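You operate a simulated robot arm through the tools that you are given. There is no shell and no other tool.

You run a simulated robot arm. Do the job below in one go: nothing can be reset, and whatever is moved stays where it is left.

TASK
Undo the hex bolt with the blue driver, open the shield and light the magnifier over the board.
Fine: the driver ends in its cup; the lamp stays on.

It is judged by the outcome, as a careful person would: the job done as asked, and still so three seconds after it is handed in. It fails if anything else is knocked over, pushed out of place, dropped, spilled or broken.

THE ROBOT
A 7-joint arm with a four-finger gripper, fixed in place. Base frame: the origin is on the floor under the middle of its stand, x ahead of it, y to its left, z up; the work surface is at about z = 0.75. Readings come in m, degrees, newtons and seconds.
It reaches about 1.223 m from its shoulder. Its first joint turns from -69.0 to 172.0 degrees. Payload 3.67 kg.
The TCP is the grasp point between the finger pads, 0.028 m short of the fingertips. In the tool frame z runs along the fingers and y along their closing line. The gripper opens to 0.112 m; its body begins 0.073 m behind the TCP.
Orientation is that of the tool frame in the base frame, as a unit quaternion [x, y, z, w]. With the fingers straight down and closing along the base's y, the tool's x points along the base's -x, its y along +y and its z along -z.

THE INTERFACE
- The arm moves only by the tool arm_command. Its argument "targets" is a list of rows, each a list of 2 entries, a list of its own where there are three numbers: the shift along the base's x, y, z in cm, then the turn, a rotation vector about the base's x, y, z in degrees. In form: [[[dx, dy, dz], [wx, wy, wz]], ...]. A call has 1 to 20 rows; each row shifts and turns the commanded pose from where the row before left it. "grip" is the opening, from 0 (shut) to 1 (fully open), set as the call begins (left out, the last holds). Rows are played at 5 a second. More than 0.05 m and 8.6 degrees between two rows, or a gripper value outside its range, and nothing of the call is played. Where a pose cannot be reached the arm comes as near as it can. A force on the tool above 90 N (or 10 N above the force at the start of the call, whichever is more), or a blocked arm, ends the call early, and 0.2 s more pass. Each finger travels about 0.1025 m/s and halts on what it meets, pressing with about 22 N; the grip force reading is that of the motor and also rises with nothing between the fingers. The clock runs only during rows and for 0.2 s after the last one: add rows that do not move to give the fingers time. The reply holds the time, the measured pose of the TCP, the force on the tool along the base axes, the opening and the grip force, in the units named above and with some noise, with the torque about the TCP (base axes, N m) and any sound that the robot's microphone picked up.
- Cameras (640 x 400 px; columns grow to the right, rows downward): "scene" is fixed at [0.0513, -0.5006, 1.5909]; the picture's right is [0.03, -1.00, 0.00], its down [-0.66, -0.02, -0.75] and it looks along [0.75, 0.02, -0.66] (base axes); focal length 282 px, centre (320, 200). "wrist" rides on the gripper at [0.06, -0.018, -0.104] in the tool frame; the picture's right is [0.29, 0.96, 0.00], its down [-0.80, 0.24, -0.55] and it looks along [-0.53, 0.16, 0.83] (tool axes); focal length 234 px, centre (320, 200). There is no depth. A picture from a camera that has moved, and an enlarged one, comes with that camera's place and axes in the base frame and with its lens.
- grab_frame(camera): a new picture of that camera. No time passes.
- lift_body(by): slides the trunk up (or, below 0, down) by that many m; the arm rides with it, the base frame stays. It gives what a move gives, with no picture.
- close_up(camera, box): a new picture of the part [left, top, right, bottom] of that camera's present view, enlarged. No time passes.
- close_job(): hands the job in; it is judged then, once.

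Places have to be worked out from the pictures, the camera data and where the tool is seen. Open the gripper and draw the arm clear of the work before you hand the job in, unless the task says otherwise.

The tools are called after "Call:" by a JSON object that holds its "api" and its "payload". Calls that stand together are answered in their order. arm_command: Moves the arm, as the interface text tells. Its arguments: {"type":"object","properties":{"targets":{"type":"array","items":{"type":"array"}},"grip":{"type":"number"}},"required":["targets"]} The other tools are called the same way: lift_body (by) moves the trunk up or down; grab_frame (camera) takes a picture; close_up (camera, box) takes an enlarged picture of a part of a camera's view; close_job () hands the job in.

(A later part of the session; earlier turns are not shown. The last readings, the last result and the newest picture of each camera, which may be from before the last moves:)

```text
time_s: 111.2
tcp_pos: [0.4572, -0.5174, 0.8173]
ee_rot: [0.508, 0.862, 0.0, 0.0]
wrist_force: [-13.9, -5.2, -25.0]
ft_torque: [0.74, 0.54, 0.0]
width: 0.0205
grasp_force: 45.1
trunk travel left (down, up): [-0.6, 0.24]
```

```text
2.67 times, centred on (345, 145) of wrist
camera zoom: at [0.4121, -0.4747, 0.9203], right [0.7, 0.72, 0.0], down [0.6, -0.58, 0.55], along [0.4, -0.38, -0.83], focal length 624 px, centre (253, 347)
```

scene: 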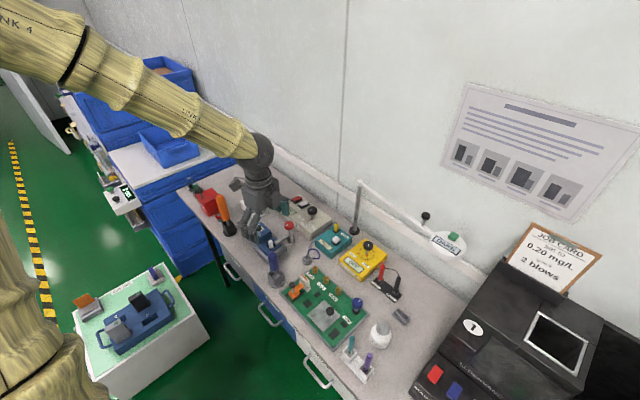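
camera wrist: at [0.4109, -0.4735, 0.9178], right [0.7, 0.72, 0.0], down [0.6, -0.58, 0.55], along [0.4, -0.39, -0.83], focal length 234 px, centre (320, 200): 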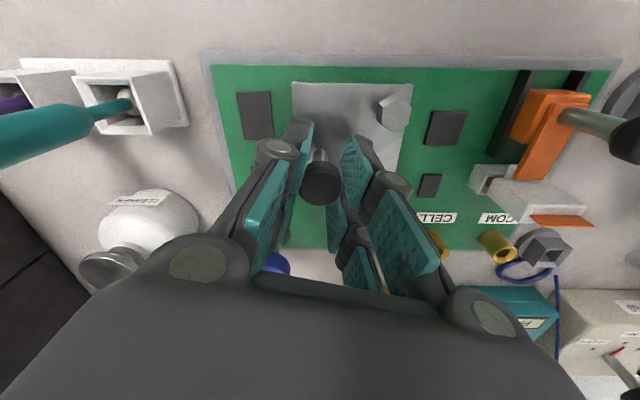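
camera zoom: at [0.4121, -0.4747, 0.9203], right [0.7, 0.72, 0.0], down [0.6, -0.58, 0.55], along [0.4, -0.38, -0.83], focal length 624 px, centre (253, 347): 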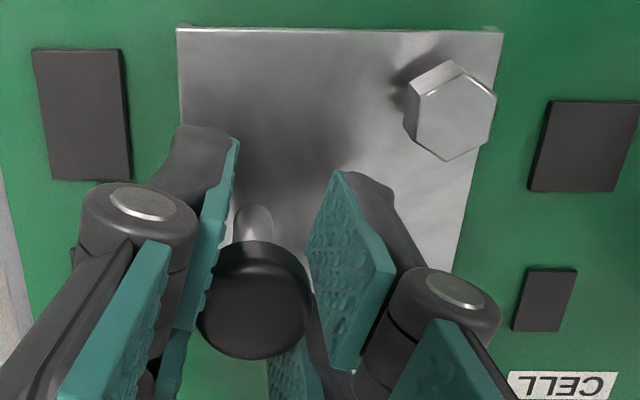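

Under this pull the lid's front-left corner has risen about 2 mm and the force is dropping, so the lid may be creeping open. I'll raise the pull slightly and hold longer to see if it continues.

Call:
{"api": "arm_command", "payload": {"targets": [[[0.05, -0.05, 0.1], [0, 0, 0]], [[0, 0, 0], [0, 0, 0]], [[0, 0, 0], [0, 0, 0]], [[0, 0, 0], [0, 0, 0]], [[0, 0, 0], [0, 0, 0]], [[0, 0, 0], [0, 0, 0]], [[0, 0, 0], [0, 0, 0]], [[0, 0, 0], [0, 0, 0]], [[0, 0, 0], [0, 0, 0]], [[0, 0, 0], [0, 0, 0]], [[0, 0, 0], [0, 0, 0]], [[0, 0, 0], [0, 0, 0]], [[0, 0, 0], [0, 0, 0]], [[0, 0, 0], [0, 0, 0]], [[0, 0, 0], [0, 0, 0]]]}}

Call:
{"api": "close_up", "payload": {"camera": "scene", "box": [295, 290, 345, 330]}}

```text
time_s: 114.4
tcp_pos: [0.458, -0.5179, 0.8181]
ee_rot: [0.508, 0.862, 0.001, 0.0]
wrist_force: [-13.8, -5.5, -16.1]
ft_torque: [0.52, 0.46, -0.06]
width: 0.0205
grasp_force: 45.7
trunk travel left (down, up): [-0.6, 0.24]
```

```text
10.00 times, centred on (320, 310) of scene
camera zoom: at [0.0513, -0.5006, 1.5909], right [0.03, -1.0, 0.0], down [-0.66, -0.02, -0.75], along [0.75, 0.02, -0.66], focal length 2825 px, centre (320, -900)
```

zoom: 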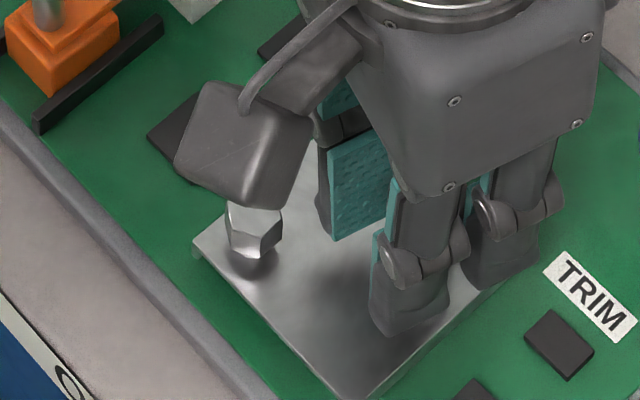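

The reaction torque (0.52, 0.46) lies along the board's long axis and the front edge is creeping up. So the lid is hinged at its back (+v) edge, and it's my upright grip that resists its tilt. I'll rotate the hand about that hinge axis along with the lid, starting with 4 degrees.

Call:
{"api": "arm_command", "payload": {"targets": [[[0, -0.1, 0], [1.4, 1.4, 0]], [[0, -0.08, 0], [1.43, 1.43, 0]], [[0, 0, 0], [0, 0, 0]], [[0, 0, 0], [0, 0, 0]]]}}

Call:
{"api": "close_up", "payload": {"camera": "scene", "box": [295, 290, 345, 330]}}

```text
time_s: 115.4
tcp_pos: [0.4621, -0.5208, 0.8193]
ee_rot: [0.507, 0.861, 0.009, -0.032]
wrist_force: [0.7, -16.8, 12.8]
ft_torque: [-0.9, -0.54, 0.05]
width: 0.0205
grasp_force: 44.9
trunk travel left (down, up): [-0.6, 0.24]
```

```text
10.00 times, centred on (320, 310) of scene
camera zoom: at [0.0513, -0.5006, 1.5909], right [0.03, -1.0, 0.0], down [-0.66, -0.02, -0.75], along [0.75, 0.02, -0.66], focal length 2825 px, centre (320, -900)
```

zoom: 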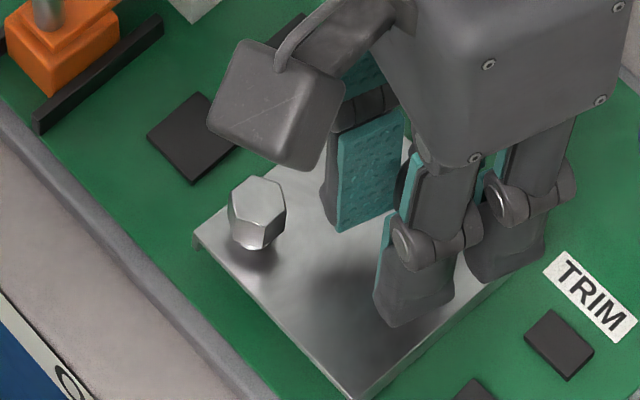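

The lid is opening: its front edge has lifted clearly and the hand moved with it. I'll continue along the arc, adding a little more upward and backward travel as the forces suggest.

Call:
{"api": "arm_command", "payload": {"targets": [[[0.13, -0.177, 0.117], [1.18, 1.18, 0]], [[0.13, -0.177, 0.117], [1.18, 1.18, 0]], [[0.13, -0.177, 0.117], [1.18, 1.18, 0]], [[0, 0, 0], [0, 0, 0]]]}}

Call:
{"api": "close_up", "payload": {"camera": "scene", "box": [295, 290, 345, 330]}}

```text
time_s: 116.4
tcp_pos: [0.4633, -0.5251, 0.8225]
ee_rot: [0.506, 0.859, 0.021, -0.077]
wrist_force: [27.6, 4.3, 0.4]
ft_torque: [-0.31, -0.88, 0.05]
width: 0.0202
grasp_force: 45.0
trunk travel left (down, up): [-0.6, 0.24]
```

```text
10.00 times, centred on (320, 310) of scene
camera zoom: at [0.0513, -0.5006, 1.5909], right [0.03, -1.0, 0.0], down [-0.66, -0.02, -0.75], along [0.75, 0.02, -0.66], focal length 2825 px, centre (320, -900)
```

zoom: 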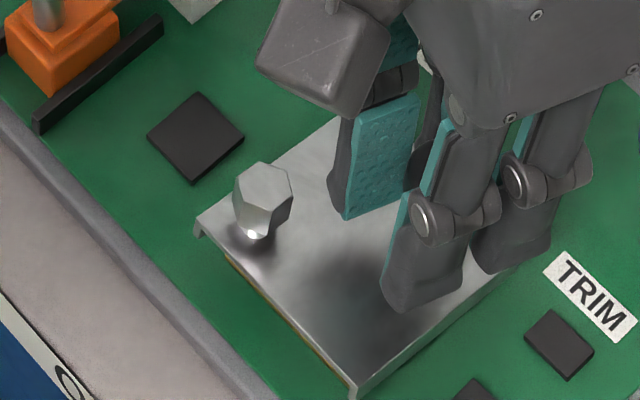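

The lid now stands at about 9 degrees with the hand tracking it. I'll continue along the arc with slightly larger steps.

Call:
{"api": "arm_command", "payload": {"targets": [[[0.19, -0.147, 0.055], [1.414, 1.414, 0]], [[0.19, -0.147, 0.055], [1.414, 1.414, 0]], [[0.19, -0.147, 0.055], [1.414, 1.414, 0]], [[0.19, -0.147, 0.055], [1.414, 1.414, 0]], [[0, 0, 0], [0, 0, 0]]]}}

Call:
{"api": "close_up", "payload": {"camera": "scene", "box": [290, 270, 360, 335]}}

```text
time_s: 117.6
tcp_pos: [0.4682, -0.5302, 0.8259]
ee_rot: [0.502, 0.852, 0.037, -0.145]
wrist_force: [6.9, 28.2, -23.6]
ft_torque: [0.98, 0.41, -0.16]
width: 0.0205
grasp_force: 44.9
trunk travel left (down, up): [-0.6, 0.24]
```

```text
6.15 times, centred on (325, 302) of scene
camera zoom: at [0.0513, -0.5006, 1.5909], right [0.03, -1.0, 0.0], down [-0.66, -0.02, -0.75], along [0.75, 0.02, -0.66], focal length 1739 px, centre (289, -431)
```

zoom: 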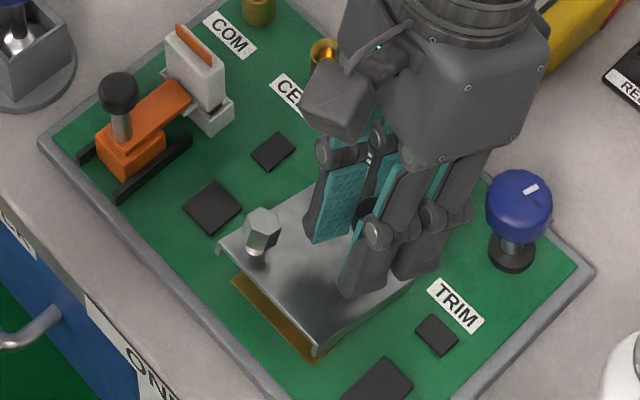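

The lid is at about 17 degrees, and the forces say I'm slightly high and ahead. I'll continue the turn with less travel and a small correction.

Call:
{"api": "arm_command", "payload": {"targets": [[[0.17, -0.077, -0.04], [1.414, 1.414, 0]], [[0.17, -0.077, -0.04], [1.414, 1.414, 0]], [[0.17, -0.077, -0.04], [1.414, 1.414, 0]], [[0, 0, 0], [0, 0, 0]]]}}

Call:
{"api": "close_up", "payload": {"camera": "scene", "box": [290, 270, 360, 335]}}

```text
time_s: 118.6
tcp_pos: [0.4746, -0.5358, 0.8251]
ee_rot: [0.497, 0.845, 0.048, -0.192]
wrist_force: [-11.0, -7.4, 16.6]
ft_torque: [-0.13, 0.25, -0.02]
width: 0.0204
grasp_force: 44.6
trunk travel left (down, up): [-0.6, 0.24]
```

```text
6.15 times, centred on (325, 302) of scene
camera zoom: at [0.0513, -0.5006, 1.5909], right [0.03, -1.0, 0.0], down [-0.66, -0.02, -0.75], along [0.75, 0.02, -0.66], focal length 1739 px, centre (289, -431)
```

zoom: 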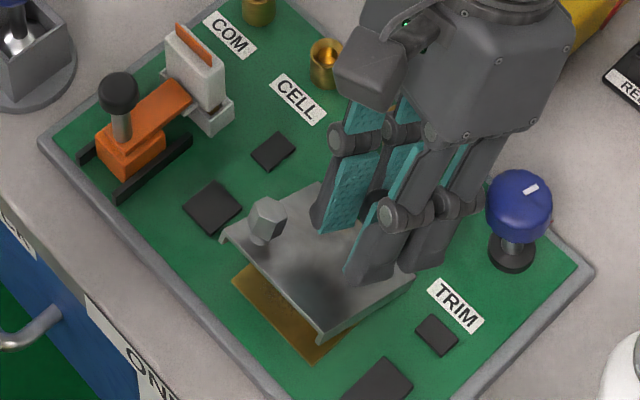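

The lid is at about 23 degrees, the torque is small and the brass frame beneath is visible. I'll continue along the fitted arc to about 35 degrees.

Call:
{"api": "arm_command", "payload": {"targets": [[[0.161, -0.185, 0.035], [1.414, 1.414, 0]], [[0.161, -0.185, 0.035], [1.414, 1.414, 0]], [[0.161, -0.185, 0.035], [1.414, 1.414, 0]], [[0, 0, 0], [0, 0, 0]]]}}

Call:
{"api": "arm_command", "payload": {"targets": [[[0.161, -0.185, 0.03], [1.414, 1.414, 0]], [[0.161, -0.185, 0.03], [1.414, 1.414, 0]], [[0.161, -0.185, 0.03], [1.414, 1.414, 0]], [[0, 0, 0], [0, 0, 0]]]}}

Call:
{"api": "close_up", "payload": {"camera": "scene", "box": [290, 270, 360, 335]}}

Call:
{"api": "grab_frame", "payload": {"camera": "wrist"}}

```text
time_s: 119.6
tcp_pos: [0.4788, -0.5397, 0.8261]
ee_rot: [0.491, 0.834, 0.064, -0.242]
wrist_force: [-14.6, -2.2, 4.7]
ft_torque: [0.43, 0.29, -0.05]
width: 0.0202
grasp_force: 45.0
trunk travel left (down, up): [-0.6, 0.24]
```

```text
time_s: 120.6
tcp_pos: [0.4839, -0.5451, 0.8252]
ee_rot: [0.484, 0.822, 0.076, -0.291]
wrist_force: [-19.1, 8.1, -15.4]
ft_torque: [0.76, 0.47, -0.13]
width: 0.0207
grasp_force: 44.6
trunk travel left (down, up): [-0.6, 0.24]
```

```text
6.15 times, centred on (325, 302) of scene
camera zoom: at [0.0513, -0.5006, 1.5909], right [0.03, -1.0, 0.0], down [-0.66, -0.02, -0.75], along [0.75, 0.02, -0.66], focal length 1739 px, centre (289, -431)
```

zoom: 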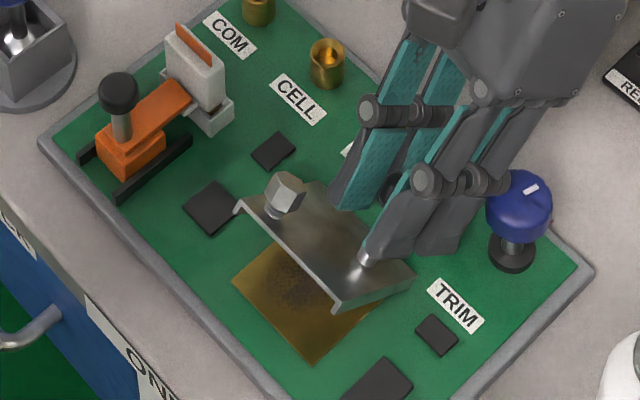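

```text
taken
camera wrist: at [0.4891, -0.5517, 0.9458], right [0.7, 0.71, 0.01], down [0.71, -0.7, -0.02], along [-0.01, 0.02, -1.0], focal length 234 px, centre (320, 200)
```

wrist: 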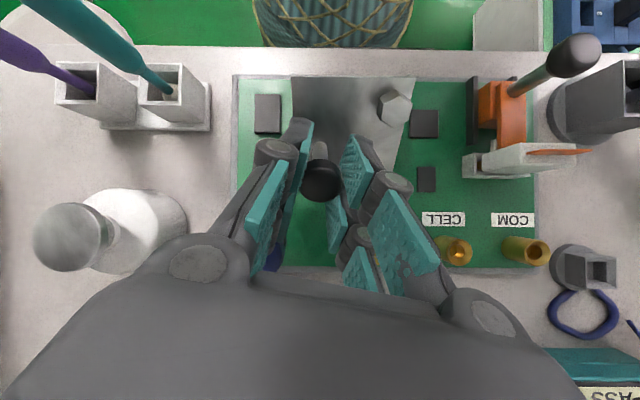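

The lid is at about 35 degrees, but the rear finger is getting close to the blue TRIM knob. I'll check that clearance before going further.

Call:
{"api": "close_up", "payload": {"camera": "scene", "box": [325, 275, 365, 315]}}

Call:
{"api": "close_up", "payload": {"camera": "wrist", "box": [230, 130, 350, 290]}}

```text
10.00 times, centred on (345, 295) of scene
camera zoom: at [0.0513, -0.5006, 1.5909], right [0.03, -1.0, 0.0], down [-0.66, -0.02, -0.75], along [0.75, 0.02, -0.66], focal length 2825 px, centre (70, -750)
```

zoom: 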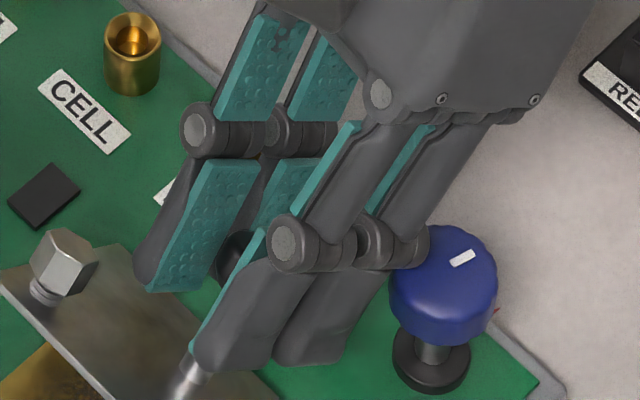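

```text
2.50 times, centred on (290, 210) of wrist
camera zoom: at [0.4891, -0.5517, 0.9458], right [0.7, 0.71, 0.01], down [0.71, -0.7, -0.02], along [-0.01, 0.02, -1.0], focal length 585 px, centre (395, 175)
```

zoom: 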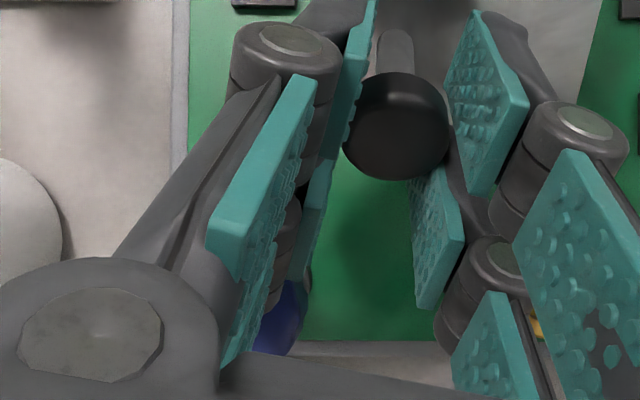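

The next few degrees would press a finger onto the TRIM knob, so holding the knob all the way isn't possible. I'll lower the lid gently back along the same path, then push it open from the front side of the knob with vertical, closed fingers.

Call:
{"api": "arm_command", "payload": {"targets": [[[-0.2, 0.12, -0.05], [0, 0, 0]], [[-0.161, 0.185, -0.033], [-1.414, -1.414, 0]], [[-0.161, 0.185, -0.033], [-1.414, -1.414, 0]], [[-0.161, 0.185, -0.033], [-1.414, -1.414, 0]], [[-0.161, 0.185, -0.033], [-1.414, -1.414, 0]], [[-0.161, 0.185, -0.033], [-1.414, -1.414, 0]], [[-0.161, 0.185, -0.033], [-1.414, -1.414, 0]], [[0, 0, 0], [0, 0, 0]]]}}

Call:
{"api": "close_up", "payload": {"camera": "scene", "box": [290, 270, 360, 335]}}

```text
time_s: 122.4
tcp_pos: [0.4723, -0.5336, 0.8235]
ee_rot: [0.497, 0.845, 0.049, -0.193]
wrist_force: [-1.9, -21.3, 15.5]
ft_torque: [-0.96, -0.3, 0.19]
width: 0.0199
grasp_force: 44.9
trunk travel left (down, up): [-0.6, 0.24]
```

```text
6.15 times, centred on (325, 302) of scene
camera zoom: at [0.0513, -0.5006, 1.5909], right [0.03, -1.0, 0.0], down [-0.66, -0.02, -0.75], along [0.75, 0.02, -0.66], focal length 1739 px, centre (289, -431)
```

zoom: 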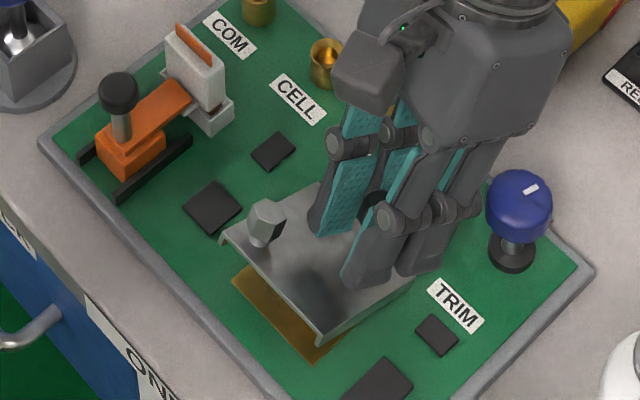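

The lid is coming down under control, at about 23 degrees. I'll continue lowering it along the measured path.

Call:
{"api": "arm_command", "payload": {"targets": [[[-0.165, -0.02, 0.08], [-1.414, -1.414, 0]], [[-0.161, 0.153, -0.037], [-1.414, -1.414, 0]], [[-0.161, 0.153, -0.037], [-1.414, -1.414, 0]], [[-0.161, 0.153, -0.037], [-1.414, -1.414, 0]], [[-0.161, 0.153, -0.037], [-1.414, -1.414, 0]], [[-0.161, 0.153, -0.037], [-1.414, -1.414, 0]], [[-0.161, 0.153, -0.037], [-1.414, -1.414, 0]], [[0, 0, 0], [0, 0, 0]]]}}

Call:
{"api": "close_up", "payload": {"camera": "scene", "box": [290, 270, 360, 335]}}

```text
time_s: 124.2
tcp_pos: [0.4641, -0.525, 0.821]
ee_rot: [0.505, 0.859, 0.02, -0.077]
wrist_force: [16.5, 5.6, -20.9]
ft_torque: [0.22, -0.29, -0.1]
width: 0.0204
grasp_force: 45.2
trunk travel left (down, up): [-0.6, 0.24]
```

```text
6.15 times, centred on (325, 302) of scene
camera zoom: at [0.0513, -0.5006, 1.5909], right [0.03, -1.0, 0.0], down [-0.66, -0.02, -0.75], along [0.75, 0.02, -0.66], focal length 1739 px, centre (289, -431)
```

zoom: 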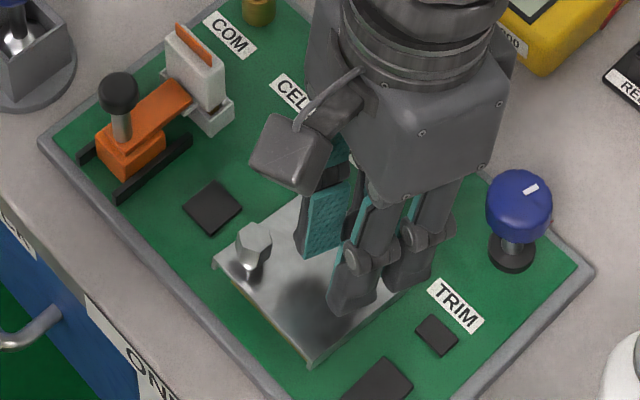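

It is down to about 9 degrees. I'll finish lowering it and bring the hand upright.

Call:
{"api": "arm_command", "payload": {"targets": [[[-0.125, 0.167, -0.195], [-1.3, -1.3, 0]], [[-0.125, 0.167, -0.195], [-1.3, -1.3, 0]], [[-0.125, 0.167, -0.195], [-1.3, -1.3, 0]], [[-0.125, 0.167, -0.195], [-1.3, -1.3, 0]], [[-0.125, 0.167, -0.195], [-1.3, -1.3, 0]], [[0, 0, 0], [0, 0, 0]]]}}

Call:
{"api": "close_up", "payload": {"camera": "scene", "box": [290, 270, 360, 335]}}

```text
time_s: 125.6
tcp_pos: [0.4552, -0.5171, 0.8135]
ee_rot: [0.508, 0.861, -0.001, 0.003]
wrist_force: [13.0, -22.3, 30.1]
ft_torque: [-0.3, -0.13, -0.05]
width: 0.0203
grasp_force: 45.3
trunk travel left (down, up): [-0.6, 0.24]
```

```text
6.15 times, centred on (325, 302) of scene
camera zoom: at [0.0513, -0.5006, 1.5909], right [0.03, -1.0, 0.0], down [-0.66, -0.02, -0.75], along [0.75, 0.02, -0.66], focal length 1739 px, centre (289, -431)
```

zoom: 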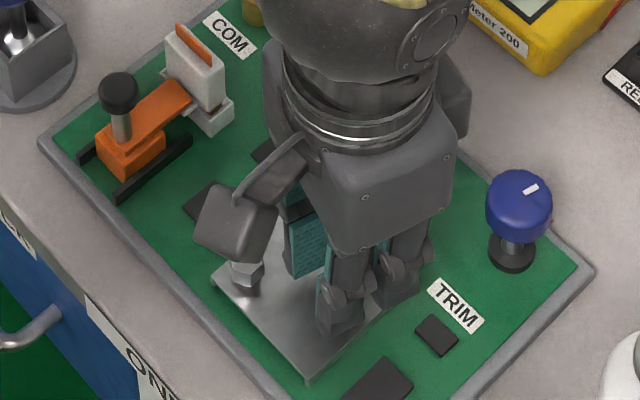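

The lid is back down. I'll unload the hand and release the knob.

Call:
{"api": "arm_command", "payload": {"targets": [[[0.1, -0.15, 0.25], [0, 0, 0]], [[0, 0, 0], [0, 0, 0]]]}}

Call:
{"api": "arm_command", "payload": {"targets": [[[0, 0, 0], [0, 0, 0]], [[0, 0, 0], [0, 0, 0]], [[0, 0, 0], [0, 0, 0]], [[0, 0, 2.0], [0, 0, 0]], [[0, 0, 3.0], [0, 0, 0]], [[0, 0, 0], [0, 0, 0]]], "grip": 0.5}}

Call:
{"api": "close_up", "payload": {"camera": "wrist", "box": [240, 60, 400, 220]}}

Call:
{"api": "close_up", "payload": {"camera": "scene", "box": [290, 270, 360, 335]}}

```text
time_s: 126.2
tcp_pos: [0.4555, -0.516, 0.813]
ee_rot: [0.507, 0.862, 0.0, 0.0]
wrist_force: [4.1, -10.2, 0.3]
ft_torque: [-0.55, -0.18, -0.02]
width: 0.0202
grasp_force: 45.0
trunk travel left (down, up): [-0.6, 0.24]
```

```text
time_s: 127.6
tcp_pos: [0.4582, -0.5178, 0.8639]
ee_rot: [0.508, 0.862, 0.0, 0.002]
wrist_force: [0.0, 0.1, -0.2]
ft_torque: [-0.02, 0.02, 0.01]
width: 0.056
grasp_force: 0.0
trunk travel left (down, up): [-0.6, 0.24]
```

```text
2.50 times, centred on (320, 140) of wrist
camera zoom: at [0.4127, -0.4739, 0.9671], right [0.7, 0.72, 0.0], down [0.6, -0.58, 0.56], along [0.4, -0.39, -0.83], focal length 585 px, centre (320, 350)
```

zoom: 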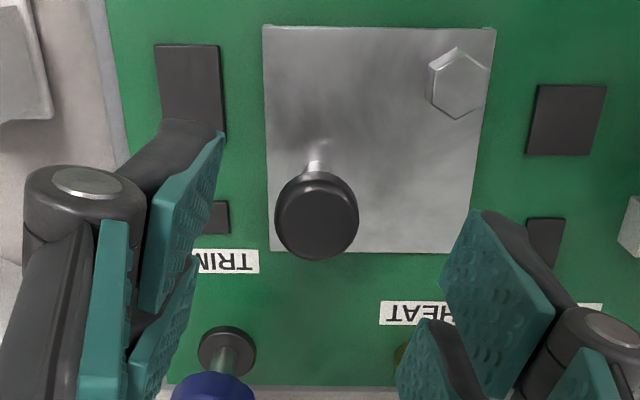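

```text
6.15 times, centred on (325, 302) of scene
camera zoom: at [0.0513, -0.5006, 1.5909], right [0.03, -1.0, 0.0], down [-0.66, -0.02, -0.75], along [0.75, 0.02, -0.66], focal length 1739 px, centre (289, -431)
```

zoom: 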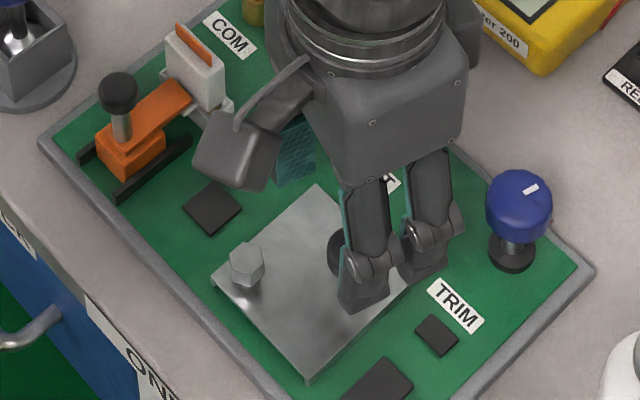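

The lid is closed and undamaged. I'll raise the hand, close the fingers and turn to yaw 45°, where the closed fingers form a narrow vertical block. That block can push the knob toward the back without nearing the TRIM knob or the bolt.

Call:
{"api": "arm_command", "payload": {"targets": [[[0, 0, 3.0], [0, 0, 0]], [[0, 0, 3.0], [0, 0, 0]], [[-0.2, 0.25, 0], [0, 0, 8.15]], [[-0.2, 0.25, 0], [0, 0, 8.15]], [[-0.2, 0.25, 0], [0, 0, 8.15]], [[-0.2, 0.25, 0], [0, 0, 8.15]], [[-0.2, 0.25, 0], [0, 0, 8.15]], [[-0.2, 0.25, 0], [0, 0, 8.15]], [[-0.2, 0.25, 0], [0, 0, 8.15]], [[-0.2, 0.25, 0], [0, 0, 8.15]], [[-0.2, 0.25, 0], [0, 0, 8.15]], [[-0.2, 0.25, 0], [0, 0, 8.15]], [[-0.2, 0.25, 0], [0, 0, 8.15]], [[-0.2, 0.25, 0], [0, 0, 8.15]], [[-0.2, 0.25, 0], [0, 0, 8.15]], [[0, 0, 0], [0, 0, 0]]], "grip": 0}}

Call:
{"api": "grab_frame", "payload": {"camera": "wrist"}}

Call:
{"api": "grab_frame", "payload": {"camera": "scene"}}

```text
time_s: 131.0
tcp_pos: [0.4312, -0.485, 0.9238]
ee_rot: [-0.383, 0.924, 0.001, 0.002]
wrist_force: [0.3, -0.1, 0.6]
ft_torque: [0.03, -0.01, 0.01]
width: 0.0
grasp_force: 22.4
trunk travel left (down, up): [-0.6, 0.24]
```

```text
taken
camera wrist: at [0.4009, -0.5401, 1.0274], right [-0.88, 0.47, 0.0], down [0.39, 0.73, 0.56], along [0.26, 0.49, -0.83], focal length 234 px, centre (320, 200)
```

wrist: 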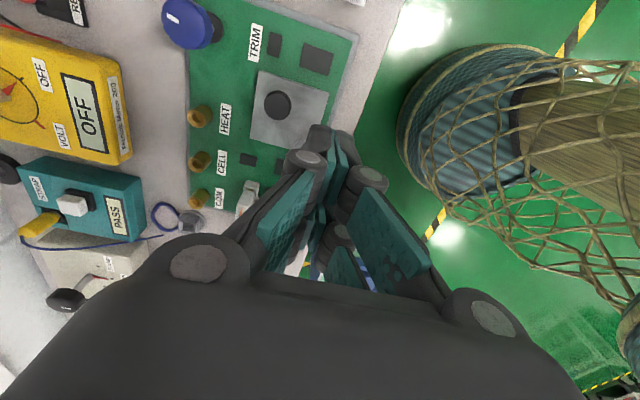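

```text
taken
```

scene: 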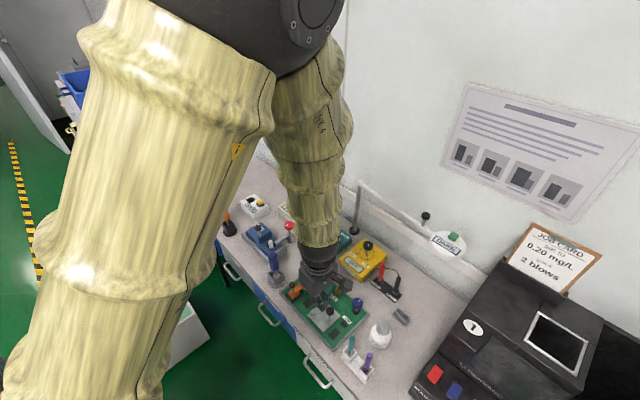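

The closed fingers now hang just in front of the knob. I'll enlarge both views to check the tip block's size and its offset from the knob.

Call:
{"api": "close_up", "payload": {"camera": "wrist", "box": [230, 60, 390, 220]}}

Call:
{"api": "close_up", "payload": {"camera": "scene", "box": [285, 265, 355, 335]}}

```text
2.50 times, centred on (310, 140) of wrist
camera zoom: at [0.4009, -0.5401, 1.0274], right [-0.88, 0.47, 0.0], down [0.39, 0.73, 0.56], along [0.26, 0.49, -0.83], focal length 585 px, centre (345, 350)
```

zoom: 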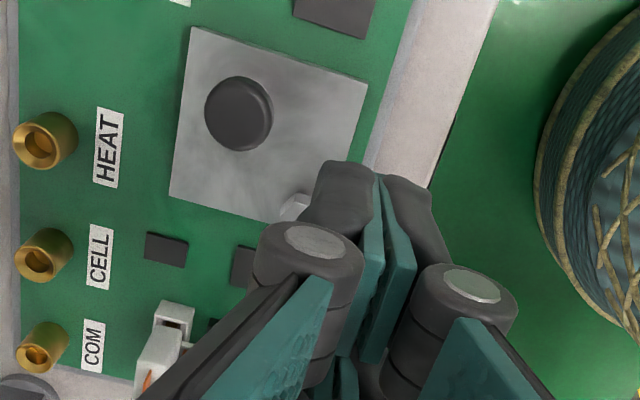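

```text
5.71 times, centred on (320, 300) of scene
camera zoom: at [0.0513, -0.5006, 1.5909], right [0.03, -1.0, 0.0], down [-0.66, -0.02, -0.75], along [0.75, 0.02, -0.66], focal length 1614 px, centre (320, -371)
```

zoom: 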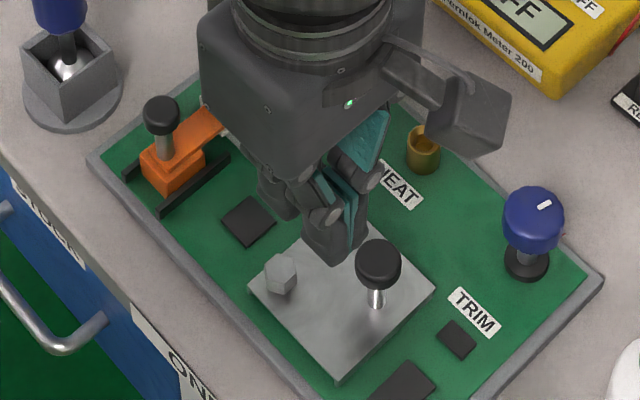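

The fingertip block is about 32 mm wide and sits in front of the knob as planned. I'll lower the tips to about z 0.79, just above the bolt's top and well below the cap's top.

Call:
{"api": "arm_command", "payload": {"targets": [[[0, 0, -3.0], [0, 0, 0]], [[0, 0, -3.0], [0, 0, 0]], [[0, 0, -2.5], [0, 0, 0]], [[0, 0, -1.0], [0, 0, 0]], [[0, 0, -0.8], [0, 0, 0]], [[0, 0, 0], [0, 0, 0]]]}}

Call:
{"api": "close_up", "payload": {"camera": "wrist", "box": [230, 60, 390, 220]}}

Call:
{"api": "close_up", "payload": {"camera": "scene", "box": [285, 265, 355, 335]}}

```text
time_s: 132.4
tcp_pos: [0.4307, -0.4845, 0.821]
ee_rot: [-0.383, 0.924, 0.001, 0.001]
wrist_force: [-0.2, -0.7, 0.7]
ft_torque: [-0.01, -0.03, 0.0]
width: 0.0001
grasp_force: 22.7
trunk travel left (down, up): [-0.6, 0.24]
```

```text
2.50 times, centred on (310, 140) of wrist
camera zoom: at [0.4005, -0.5395, 0.9246], right [-0.88, 0.47, 0.0], down [0.39, 0.73, 0.56], along [0.26, 0.49, -0.83], focal length 585 px, centre (345, 350)
```

zoom: 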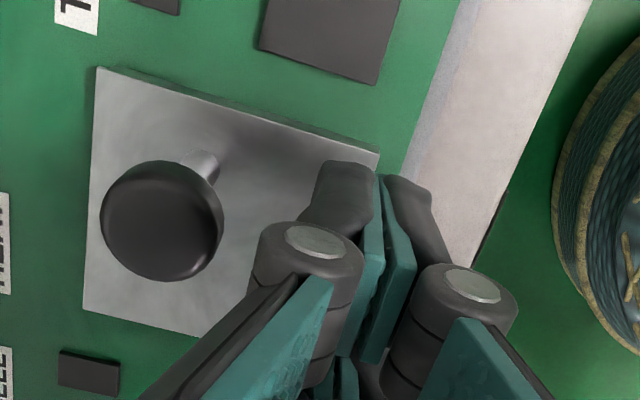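

```text
5.71 times, centred on (320, 300) of scene
camera zoom: at [0.0513, -0.5006, 1.5909], right [0.03, -1.0, 0.0], down [-0.66, -0.02, -0.75], along [0.75, 0.02, -0.66], focal length 1614 px, centre (320, -371)
```

zoom: 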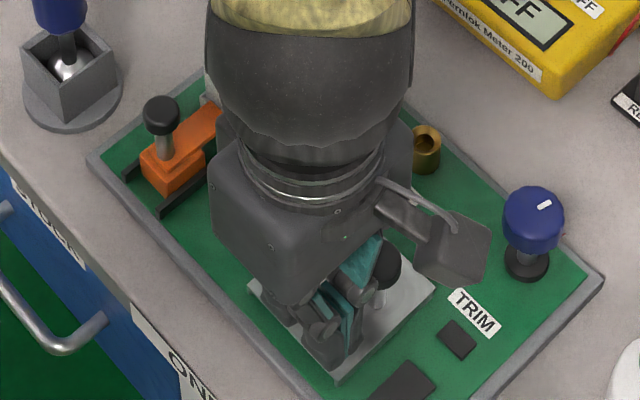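

There's about 13 mm to go before the fingers meet the cap, and nothing is touching. I'll move toward the back in small steps until contact.

Call:
{"api": "arm_command", "payload": {"targets": [[[0.3, -0.3, 0], [0, 0, 0]], [[0.3, -0.3, 0], [0, 0, 0]], [[0.25, -0.25, 0], [0, 0, 0]], [[0, 0, 0], [0, 0, 0]]]}}

Call:
{"api": "arm_command", "payload": {"targets": [[[0.2, -0.2, 0], [0, 0, 0]], [[0.15, -0.15, 0.1], [0, 0, 0]], [[0, 0, 0], [0, 0, 0]]]}}

Call:
{"api": "close_up", "payload": {"camera": "wrist", "box": [230, 60, 390, 220]}}

Call:
{"api": "close_up", "payload": {"camera": "scene", "box": [285, 265, 355, 335]}}

```text
time_s: 133.4
tcp_pos: [0.4385, -0.4929, 0.8216]
ee_rot: [-0.382, 0.924, 0.001, 0.001]
wrist_force: [-0.2, 0.3, 0.5]
ft_torque: [0.0, 0.0, 0.01]
width: 0.0
grasp_force: 22.6
trunk travel left (down, up): [-0.6, 0.24]
```

```text
time_s: 134.2
tcp_pos: [0.4428, -0.4968, 0.8239]
ee_rot: [-0.383, 0.924, 0.002, 0.002]
wrist_force: [1.4, 0.0, 0.7]
ft_torque: [0.03, 0.0, 0.0]
width: 0.0
grasp_force: 21.9
trunk travel left (down, up): [-0.6, 0.24]
```

```text
2.50 times, centred on (310, 140) of wrist
camera zoom: at [0.4126, -0.5519, 0.9261], right [-0.88, 0.47, 0.0], down [0.39, 0.73, 0.56], along [0.26, 0.49, -0.83], focal length 585 px, centre (345, 350)
```

zoom: 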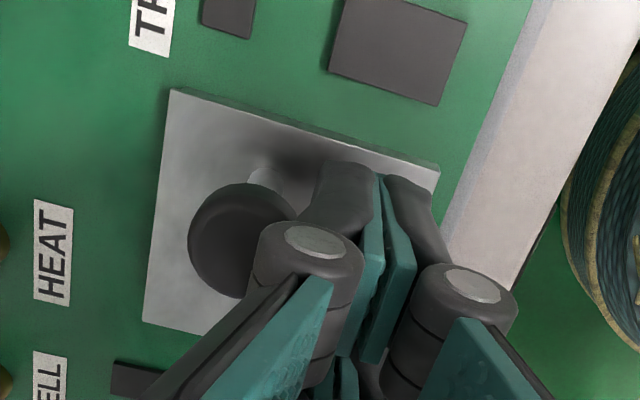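

```text
5.71 times, centred on (320, 300) of scene
camera zoom: at [0.0513, -0.5006, 1.5909], right [0.03, -1.0, 0.0], down [-0.66, -0.02, -0.75], along [0.75, 0.02, -0.66], focal length 1614 px, centre (320, -371)
```

zoom: 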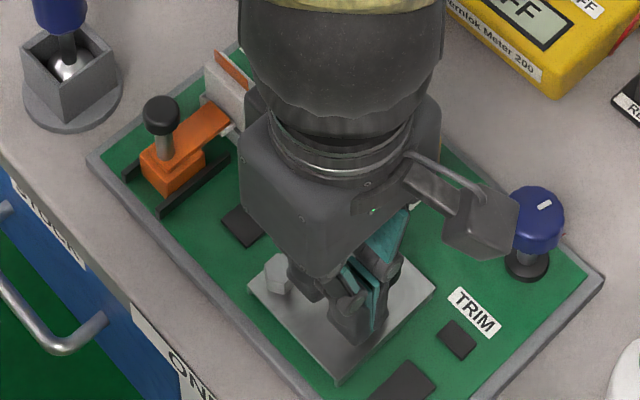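

Contact is just starting at about 1.4 N. I'll push the knob toward the back in small steps, rising slightly.

Call:
{"api": "arm_command", "payload": {"targets": [[[0.14, -0.14, 0.03], [0, 0, 0]], [[0.14, -0.14, 0.03], [0, 0, 0]], [[0.14, -0.14, 0.03], [0, 0, 0]], [[0.14, -0.14, 0.03], [0, 0, 0]], [[0, 0, 0], [0, 0, 0]]]}}

Call:
{"api": "close_up", "payload": {"camera": "wrist", "box": [230, 60, 390, 220]}}

Call:
{"api": "close_up", "payload": {"camera": "scene", "box": [285, 265, 355, 335]}}

```text
time_s: 135.4
tcp_pos: [0.4485, -0.5016, 0.8257]
ee_rot: [-0.383, 0.924, 0.001, 0.001]
wrist_force: [-1.5, 1.1, 0.8]
ft_torque: [0.07, 0.01, 0.02]
width: 0.0002
grasp_force: 22.3
trunk travel left (down, up): [-0.6, 0.24]
```

```text
2.50 times, centred on (310, 140) of wrist
camera zoom: at [0.4182, -0.5575, 0.9274], right [-0.88, 0.47, 0.0], down [0.39, 0.73, 0.56], along [0.26, 0.49, -0.83], focal length 585 px, centre (345, 350)
```

zoom: 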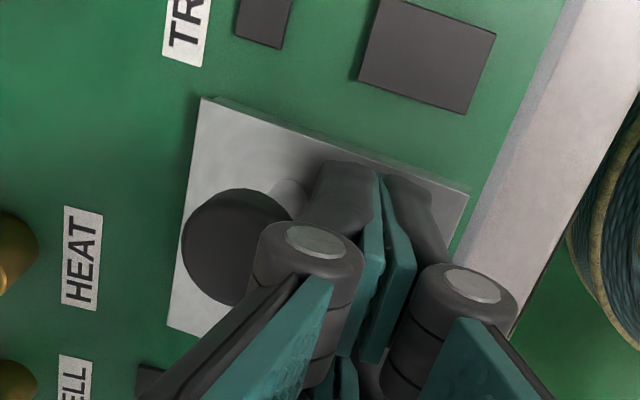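

```text
5.71 times, centred on (320, 300) of scene
camera zoom: at [0.0513, -0.5006, 1.5909], right [0.03, -1.0, 0.0], down [-0.66, -0.02, -0.75], along [0.75, 0.02, -0.66], focal length 1614 px, centre (320, -371)
```

zoom: 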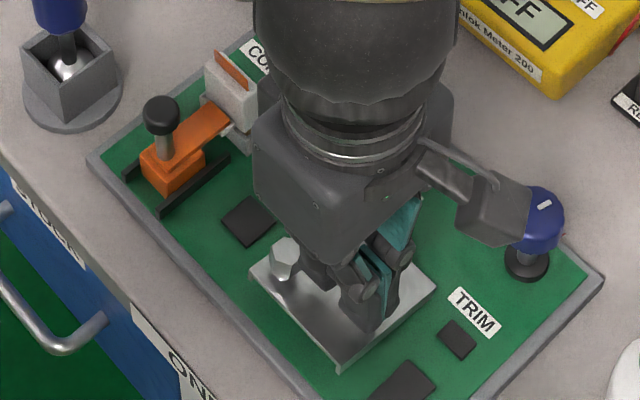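

The lid is tipping up with only about 2 N of push. I'll keep going in the same direction while rising a little.

Call:
{"api": "arm_command", "payload": {"targets": [[[0.16, -0.16, 0.06], [0, 0, 0]], [[0.16, -0.16, 0.06], [0, 0, 0]], [[0.16, -0.16, 0.06], [0, 0, 0]], [[0.16, -0.16, 0.06], [0, 0, 0]], [[0.16, -0.16, 0.06], [0, 0, 0]], [[0, 0, 0], [0, 0, 0]]]}}

Call:
{"api": "close_up", "payload": {"camera": "wrist", "box": [230, 60, 390, 220]}}

Call:
{"api": "close_up", "payload": {"camera": "scene", "box": [285, 265, 355, 335]}}

```text
time_s: 136.8
tcp_pos: [0.457, -0.5102, 0.8263]
ee_rot: [-0.382, 0.924, 0.001, 0.002]
wrist_force: [-1.2, 0.7, 0.2]
ft_torque: [0.0, -0.01, 0.03]
width: 0.0
grasp_force: 22.4
trunk travel left (down, up): [-0.6, 0.24]
```

```text
2.50 times, centred on (310, 140) of wrist
camera zoom: at [0.4265, -0.5653, 0.9297], right [-0.88, 0.47, 0.0], down [0.39, 0.73, 0.56], along [0.26, 0.49, -0.83], focal length 585 px, centre (345, 350)
```

zoom: 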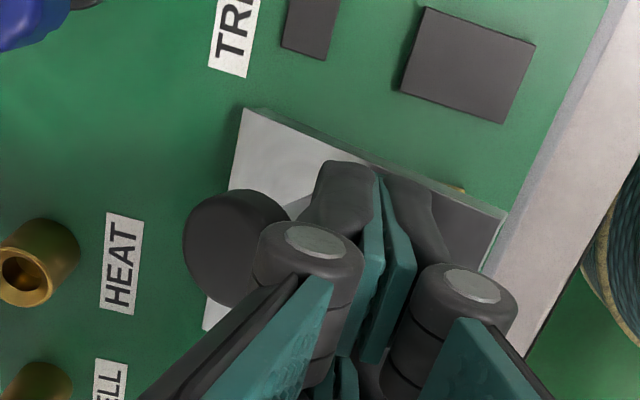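

```text
5.71 times, centred on (320, 300) of scene
camera zoom: at [0.0513, -0.5006, 1.5909], right [0.03, -1.0, 0.0], down [-0.66, -0.02, -0.75], along [0.75, 0.02, -0.66], focal length 1614 px, centre (320, -371)
```

zoom: 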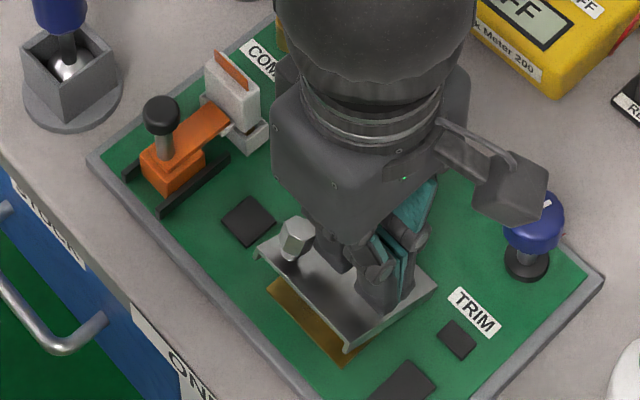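

The lid stands at about 20 degrees. I'll keep pushing with the tips rising gradually to stay clear of the rising plate.

Call:
{"api": "arm_command", "payload": {"targets": [[[0.16, -0.16, 0.12], [0, 0, 0]], [[0.16, -0.16, 0.12], [0, 0, 0]], [[0.16, -0.16, 0.12], [0, 0, 0]], [[0.16, -0.16, 0.12], [0, 0, 0]], [[0, 0, 0], [0, 0, 0]]]}}

Call:
{"api": "close_up", "payload": {"camera": "wrist", "box": [230, 60, 390, 220]}}

Call:
{"api": "close_up", "payload": {"camera": "scene", "box": [285, 265, 355, 335]}}

```text
time_s: 138.0
tcp_pos: [0.4631, -0.5162, 0.8317]
ee_rot: [-0.383, 0.924, 0.001, 0.001]
wrist_force: [-0.5, 0.8, 0.0]
ft_torque: [0.01, -0.01, -0.01]
width: 0.0002
grasp_force: 22.0
trunk travel left (down, up): [-0.6, 0.24]
```

```text
2.50 times, centred on (310, 140) of wrist
camera zoom: at [0.433, -0.5717, 0.9346], right [-0.88, 0.47, 0.0], down [0.39, 0.73, 0.56], along [0.26, 0.49, -0.83], focal length 585 px, centre (345, 350)
```

zoom: 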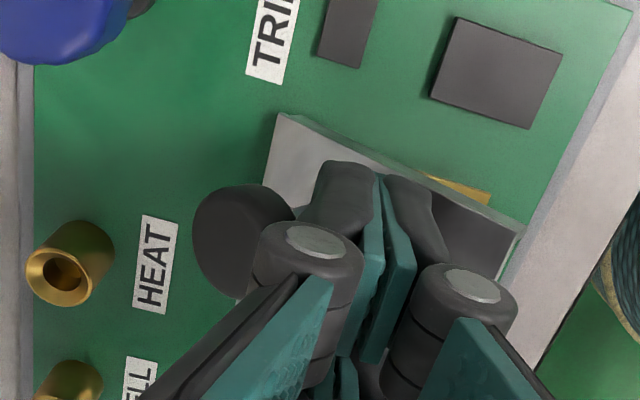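

```text
5.71 times, centred on (320, 300) of scene
camera zoom: at [0.0513, -0.5006, 1.5909], right [0.03, -1.0, 0.0], down [-0.66, -0.02, -0.75], along [0.75, 0.02, -0.66], focal length 1614 px, centre (320, -371)
```

zoom: 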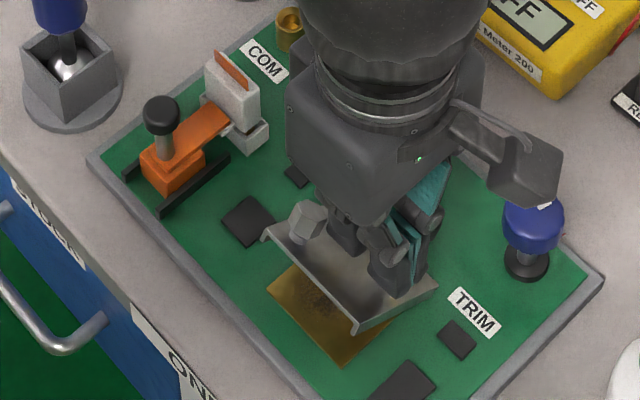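

About 30 degrees now, still with about 1 N. I'll continue in the same way.

Call:
{"api": "arm_command", "payload": {"targets": [[[0.16, -0.16, 0.12], [0, 0, 0]], [[0.16, -0.16, 0.12], [0, 0, 0]], [[0.16, -0.16, 0.12], [0, 0, 0]], [[0.16, -0.16, 0.1], [0, 0, 0]], [[0.16, -0.16, 0.1], [0, 0, 0]], [[0, 0, 0], [0, 0, 0]]]}}

Call:
{"api": "close_up", "payload": {"camera": "wrist", "box": [230, 60, 390, 220]}}

Call:
{"api": "close_up", "payload": {"camera": "scene", "box": [285, 265, 355, 335]}}

```text
time_s: 139.4
tcp_pos: [0.4697, -0.5244, 0.8367]
ee_rot: [-0.383, 0.924, 0.001, 0.001]
wrist_force: [-0.6, -0.7, -0.9]
ft_torque: [0.01, 0.06, 0.0]
width: 0.0003
grasp_force: 21.7
trunk travel left (down, up): [-0.6, 0.24]
```

```text
2.50 times, centred on (310, 140) of wrist
camera zoom: at [0.4403, -0.5796, 0.9406], right [-0.88, 0.47, 0.0], down [0.39, 0.73, 0.56], along [0.26, 0.49, -0.83], focal length 585 px, centre (345, 350)
```

zoom: 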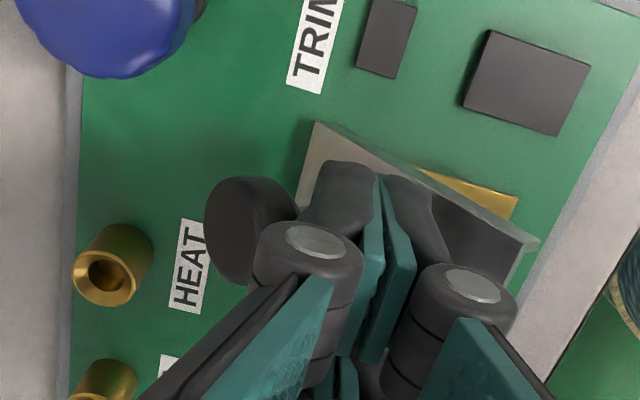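

```text
5.71 times, centred on (320, 300) of scene
camera zoom: at [0.0513, -0.5006, 1.5909], right [0.03, -1.0, 0.0], down [-0.66, -0.02, -0.75], along [0.75, 0.02, -0.66], focal length 1614 px, centre (320, -371)
```

zoom: 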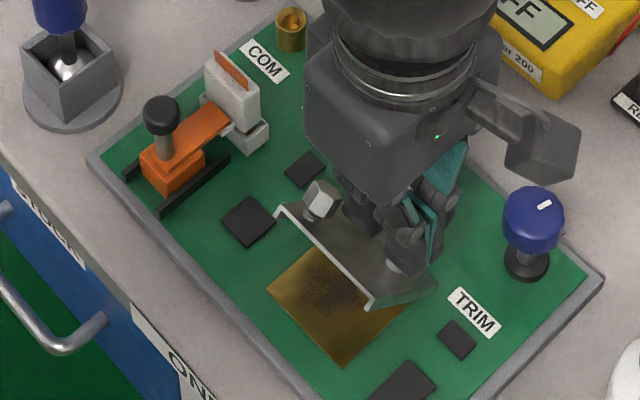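

The lid is at about 45 degrees and the brass frame is fully exposed. I'll push on with small steps.

Call:
{"api": "arm_command", "payload": {"targets": [[[0.16, -0.16, 0.08], [0, 0, 0]], [[0.16, -0.16, 0.08], [0, 0, 0]], [[0.16, -0.16, 0.06], [0, 0, 0]], [[0.16, -0.16, 0.06], [0, 0, 0]], [[0, 0, 0], [0, 0, 0]]]}}

Call:
{"api": "close_up", "payload": {"camera": "wrist", "box": [230, 60, 390, 220]}}

Call:
{"api": "close_up", "payload": {"camera": "scene", "box": [285, 265, 355, 335]}}

```text
time_s: 140.6
tcp_pos: [0.4773, -0.5303, 0.8394]
ee_rot: [-0.382, 0.924, 0.001, 0.001]
wrist_force: [0.3, 0.5, 0.0]
ft_torque: [0.03, -0.02, -0.01]
width: 0.0001
grasp_force: 22.4
trunk travel left (down, up): [-0.6, 0.24]
```

```text
2.50 times, centred on (310, 140) of wrist
camera zoom: at [0.4469, -0.5863, 0.9426], right [-0.88, 0.47, 0.0], down [0.39, 0.73, 0.56], along [0.26, 0.49, -0.83], focal length 585 px, centre (345, 350)
```

zoom: 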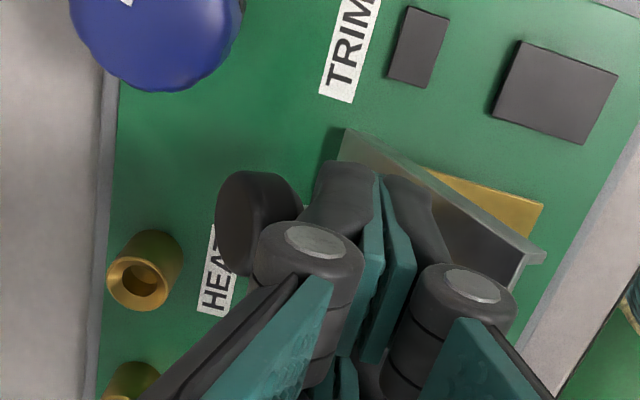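

```text
5.71 times, centred on (320, 300) of scene
camera zoom: at [0.0513, -0.5006, 1.5909], right [0.03, -1.0, 0.0], down [-0.66, -0.02, -0.75], along [0.75, 0.02, -0.66], focal length 1614 px, centre (320, -371)
```

zoom: 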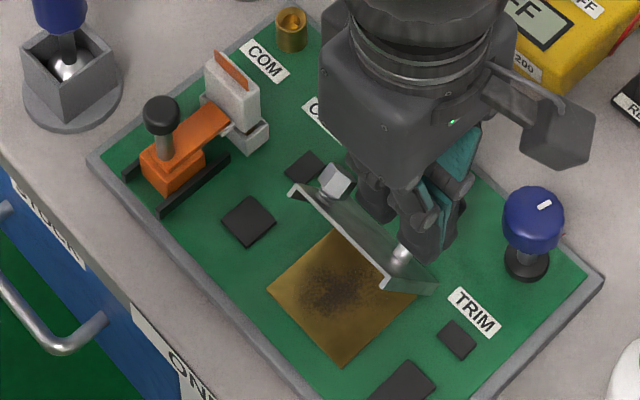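

The lid is near 60 degrees with essentially no force. I'll continue toward the back at constant height.

Call:
{"api": "arm_command", "payload": {"targets": [[[0.16, -0.16, 0.02], [0, 0, 0]], [[0.16, -0.16, 0.0], [0, 0, 0]], [[0.16, -0.16, 0.0], [0, 0, 0]], [[0.16, -0.16, 0.0], [0, 0, 0]], [[0, 0, 0], [0, 0, 0]]]}}

Call:
{"api": "close_up", "payload": {"camera": "wrist", "box": [230, 60, 390, 220]}}

Call:
{"api": "close_up", "payload": {"camera": "scene", "box": [285, 265, 355, 335]}}

```text
time_s: 141.8
tcp_pos: [0.4838, -0.5361, 0.8393]
ee_rot: [-0.383, 0.924, 0.001, 0.001]
wrist_force: [-0.4, 0.5, 0.2]
ft_torque: [0.03, -0.01, -0.01]
width: 0.0002
grasp_force: 22.0
trunk travel left (down, up): [-0.6, 0.24]
```

```text
2.50 times, centred on (310, 140) of wrist
camera zoom: at [0.4533, -0.5922, 0.9429], right [-0.88, 0.47, 0.0], down [0.39, 0.73, 0.56], along [0.26, 0.49, -0.83], focal length 585 px, centre (345, 350)
```

zoom: 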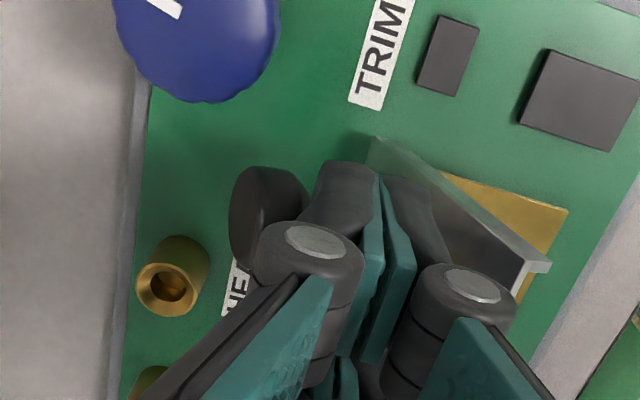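

```text
5.71 times, centred on (320, 300) of scene
camera zoom: at [0.0513, -0.5006, 1.5909], right [0.03, -1.0, 0.0], down [-0.66, -0.02, -0.75], along [0.75, 0.02, -0.66], focal length 1614 px, centre (320, -371)
```

zoom: 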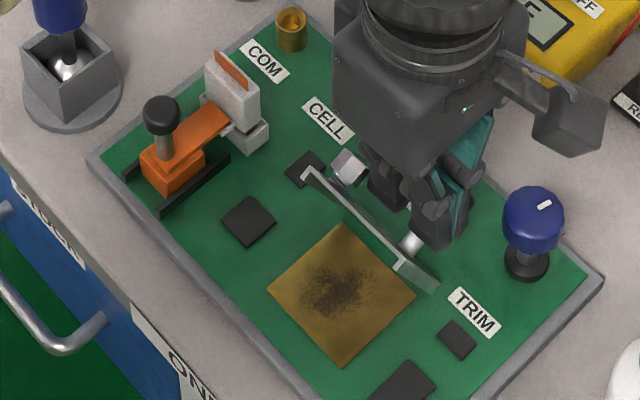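

About 70 degrees. I'll continue back and slightly down, so the tips press on the cap's side and bring the lid toward vertical.

Call:
{"api": "arm_command", "payload": {"targets": [[[0.17, -0.17, -0.05], [0, 0, 0]], [[0.17, -0.17, -0.1], [0, 0, 0]], [[0.17, -0.17, -0.12], [0, 0, 0]], [[0.17, -0.17, -0.13], [0, 0, 0]], [[0, 0, 0], [0, 0, 0]]]}}

Call:
{"api": "close_up", "payload": {"camera": "wrist", "box": [230, 60, 390, 220]}}

Call:
{"api": "close_up", "payload": {"camera": "scene", "box": [285, 265, 355, 335]}}

```text
time_s: 143.0
tcp_pos: [0.4898, -0.5434, 0.8355]
ee_rot: [-0.382, 0.924, 0.001, 0.001]
wrist_force: [-0.4, 0.4, 0.7]
ft_torque: [-0.02, 0.02, -0.03]
width: 0.0
grasp_force: 21.8
trunk travel left (down, up): [-0.6, 0.24]
```

```text
2.50 times, centred on (310, 140) of wrist
camera zoom: at [0.4601, -0.5996, 0.9385], right [-0.88, 0.47, 0.0], down [0.39, 0.73, 0.56], along [0.26, 0.49, -0.83], focal length 585 px, centre (345, 350)
```

zoom: 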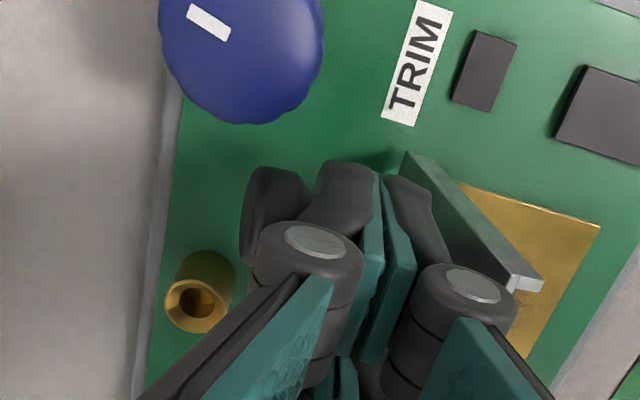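

```text
5.71 times, centred on (320, 300) of scene
camera zoom: at [0.0513, -0.5006, 1.5909], right [0.03, -1.0, 0.0], down [-0.66, -0.02, -0.75], along [0.75, 0.02, -0.66], focal length 1614 px, centre (320, -371)
```

zoom: 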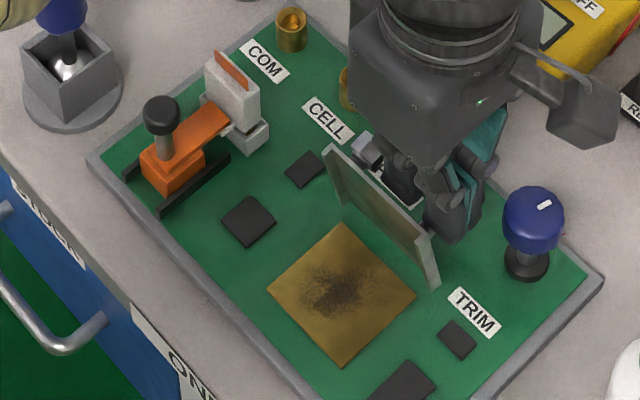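

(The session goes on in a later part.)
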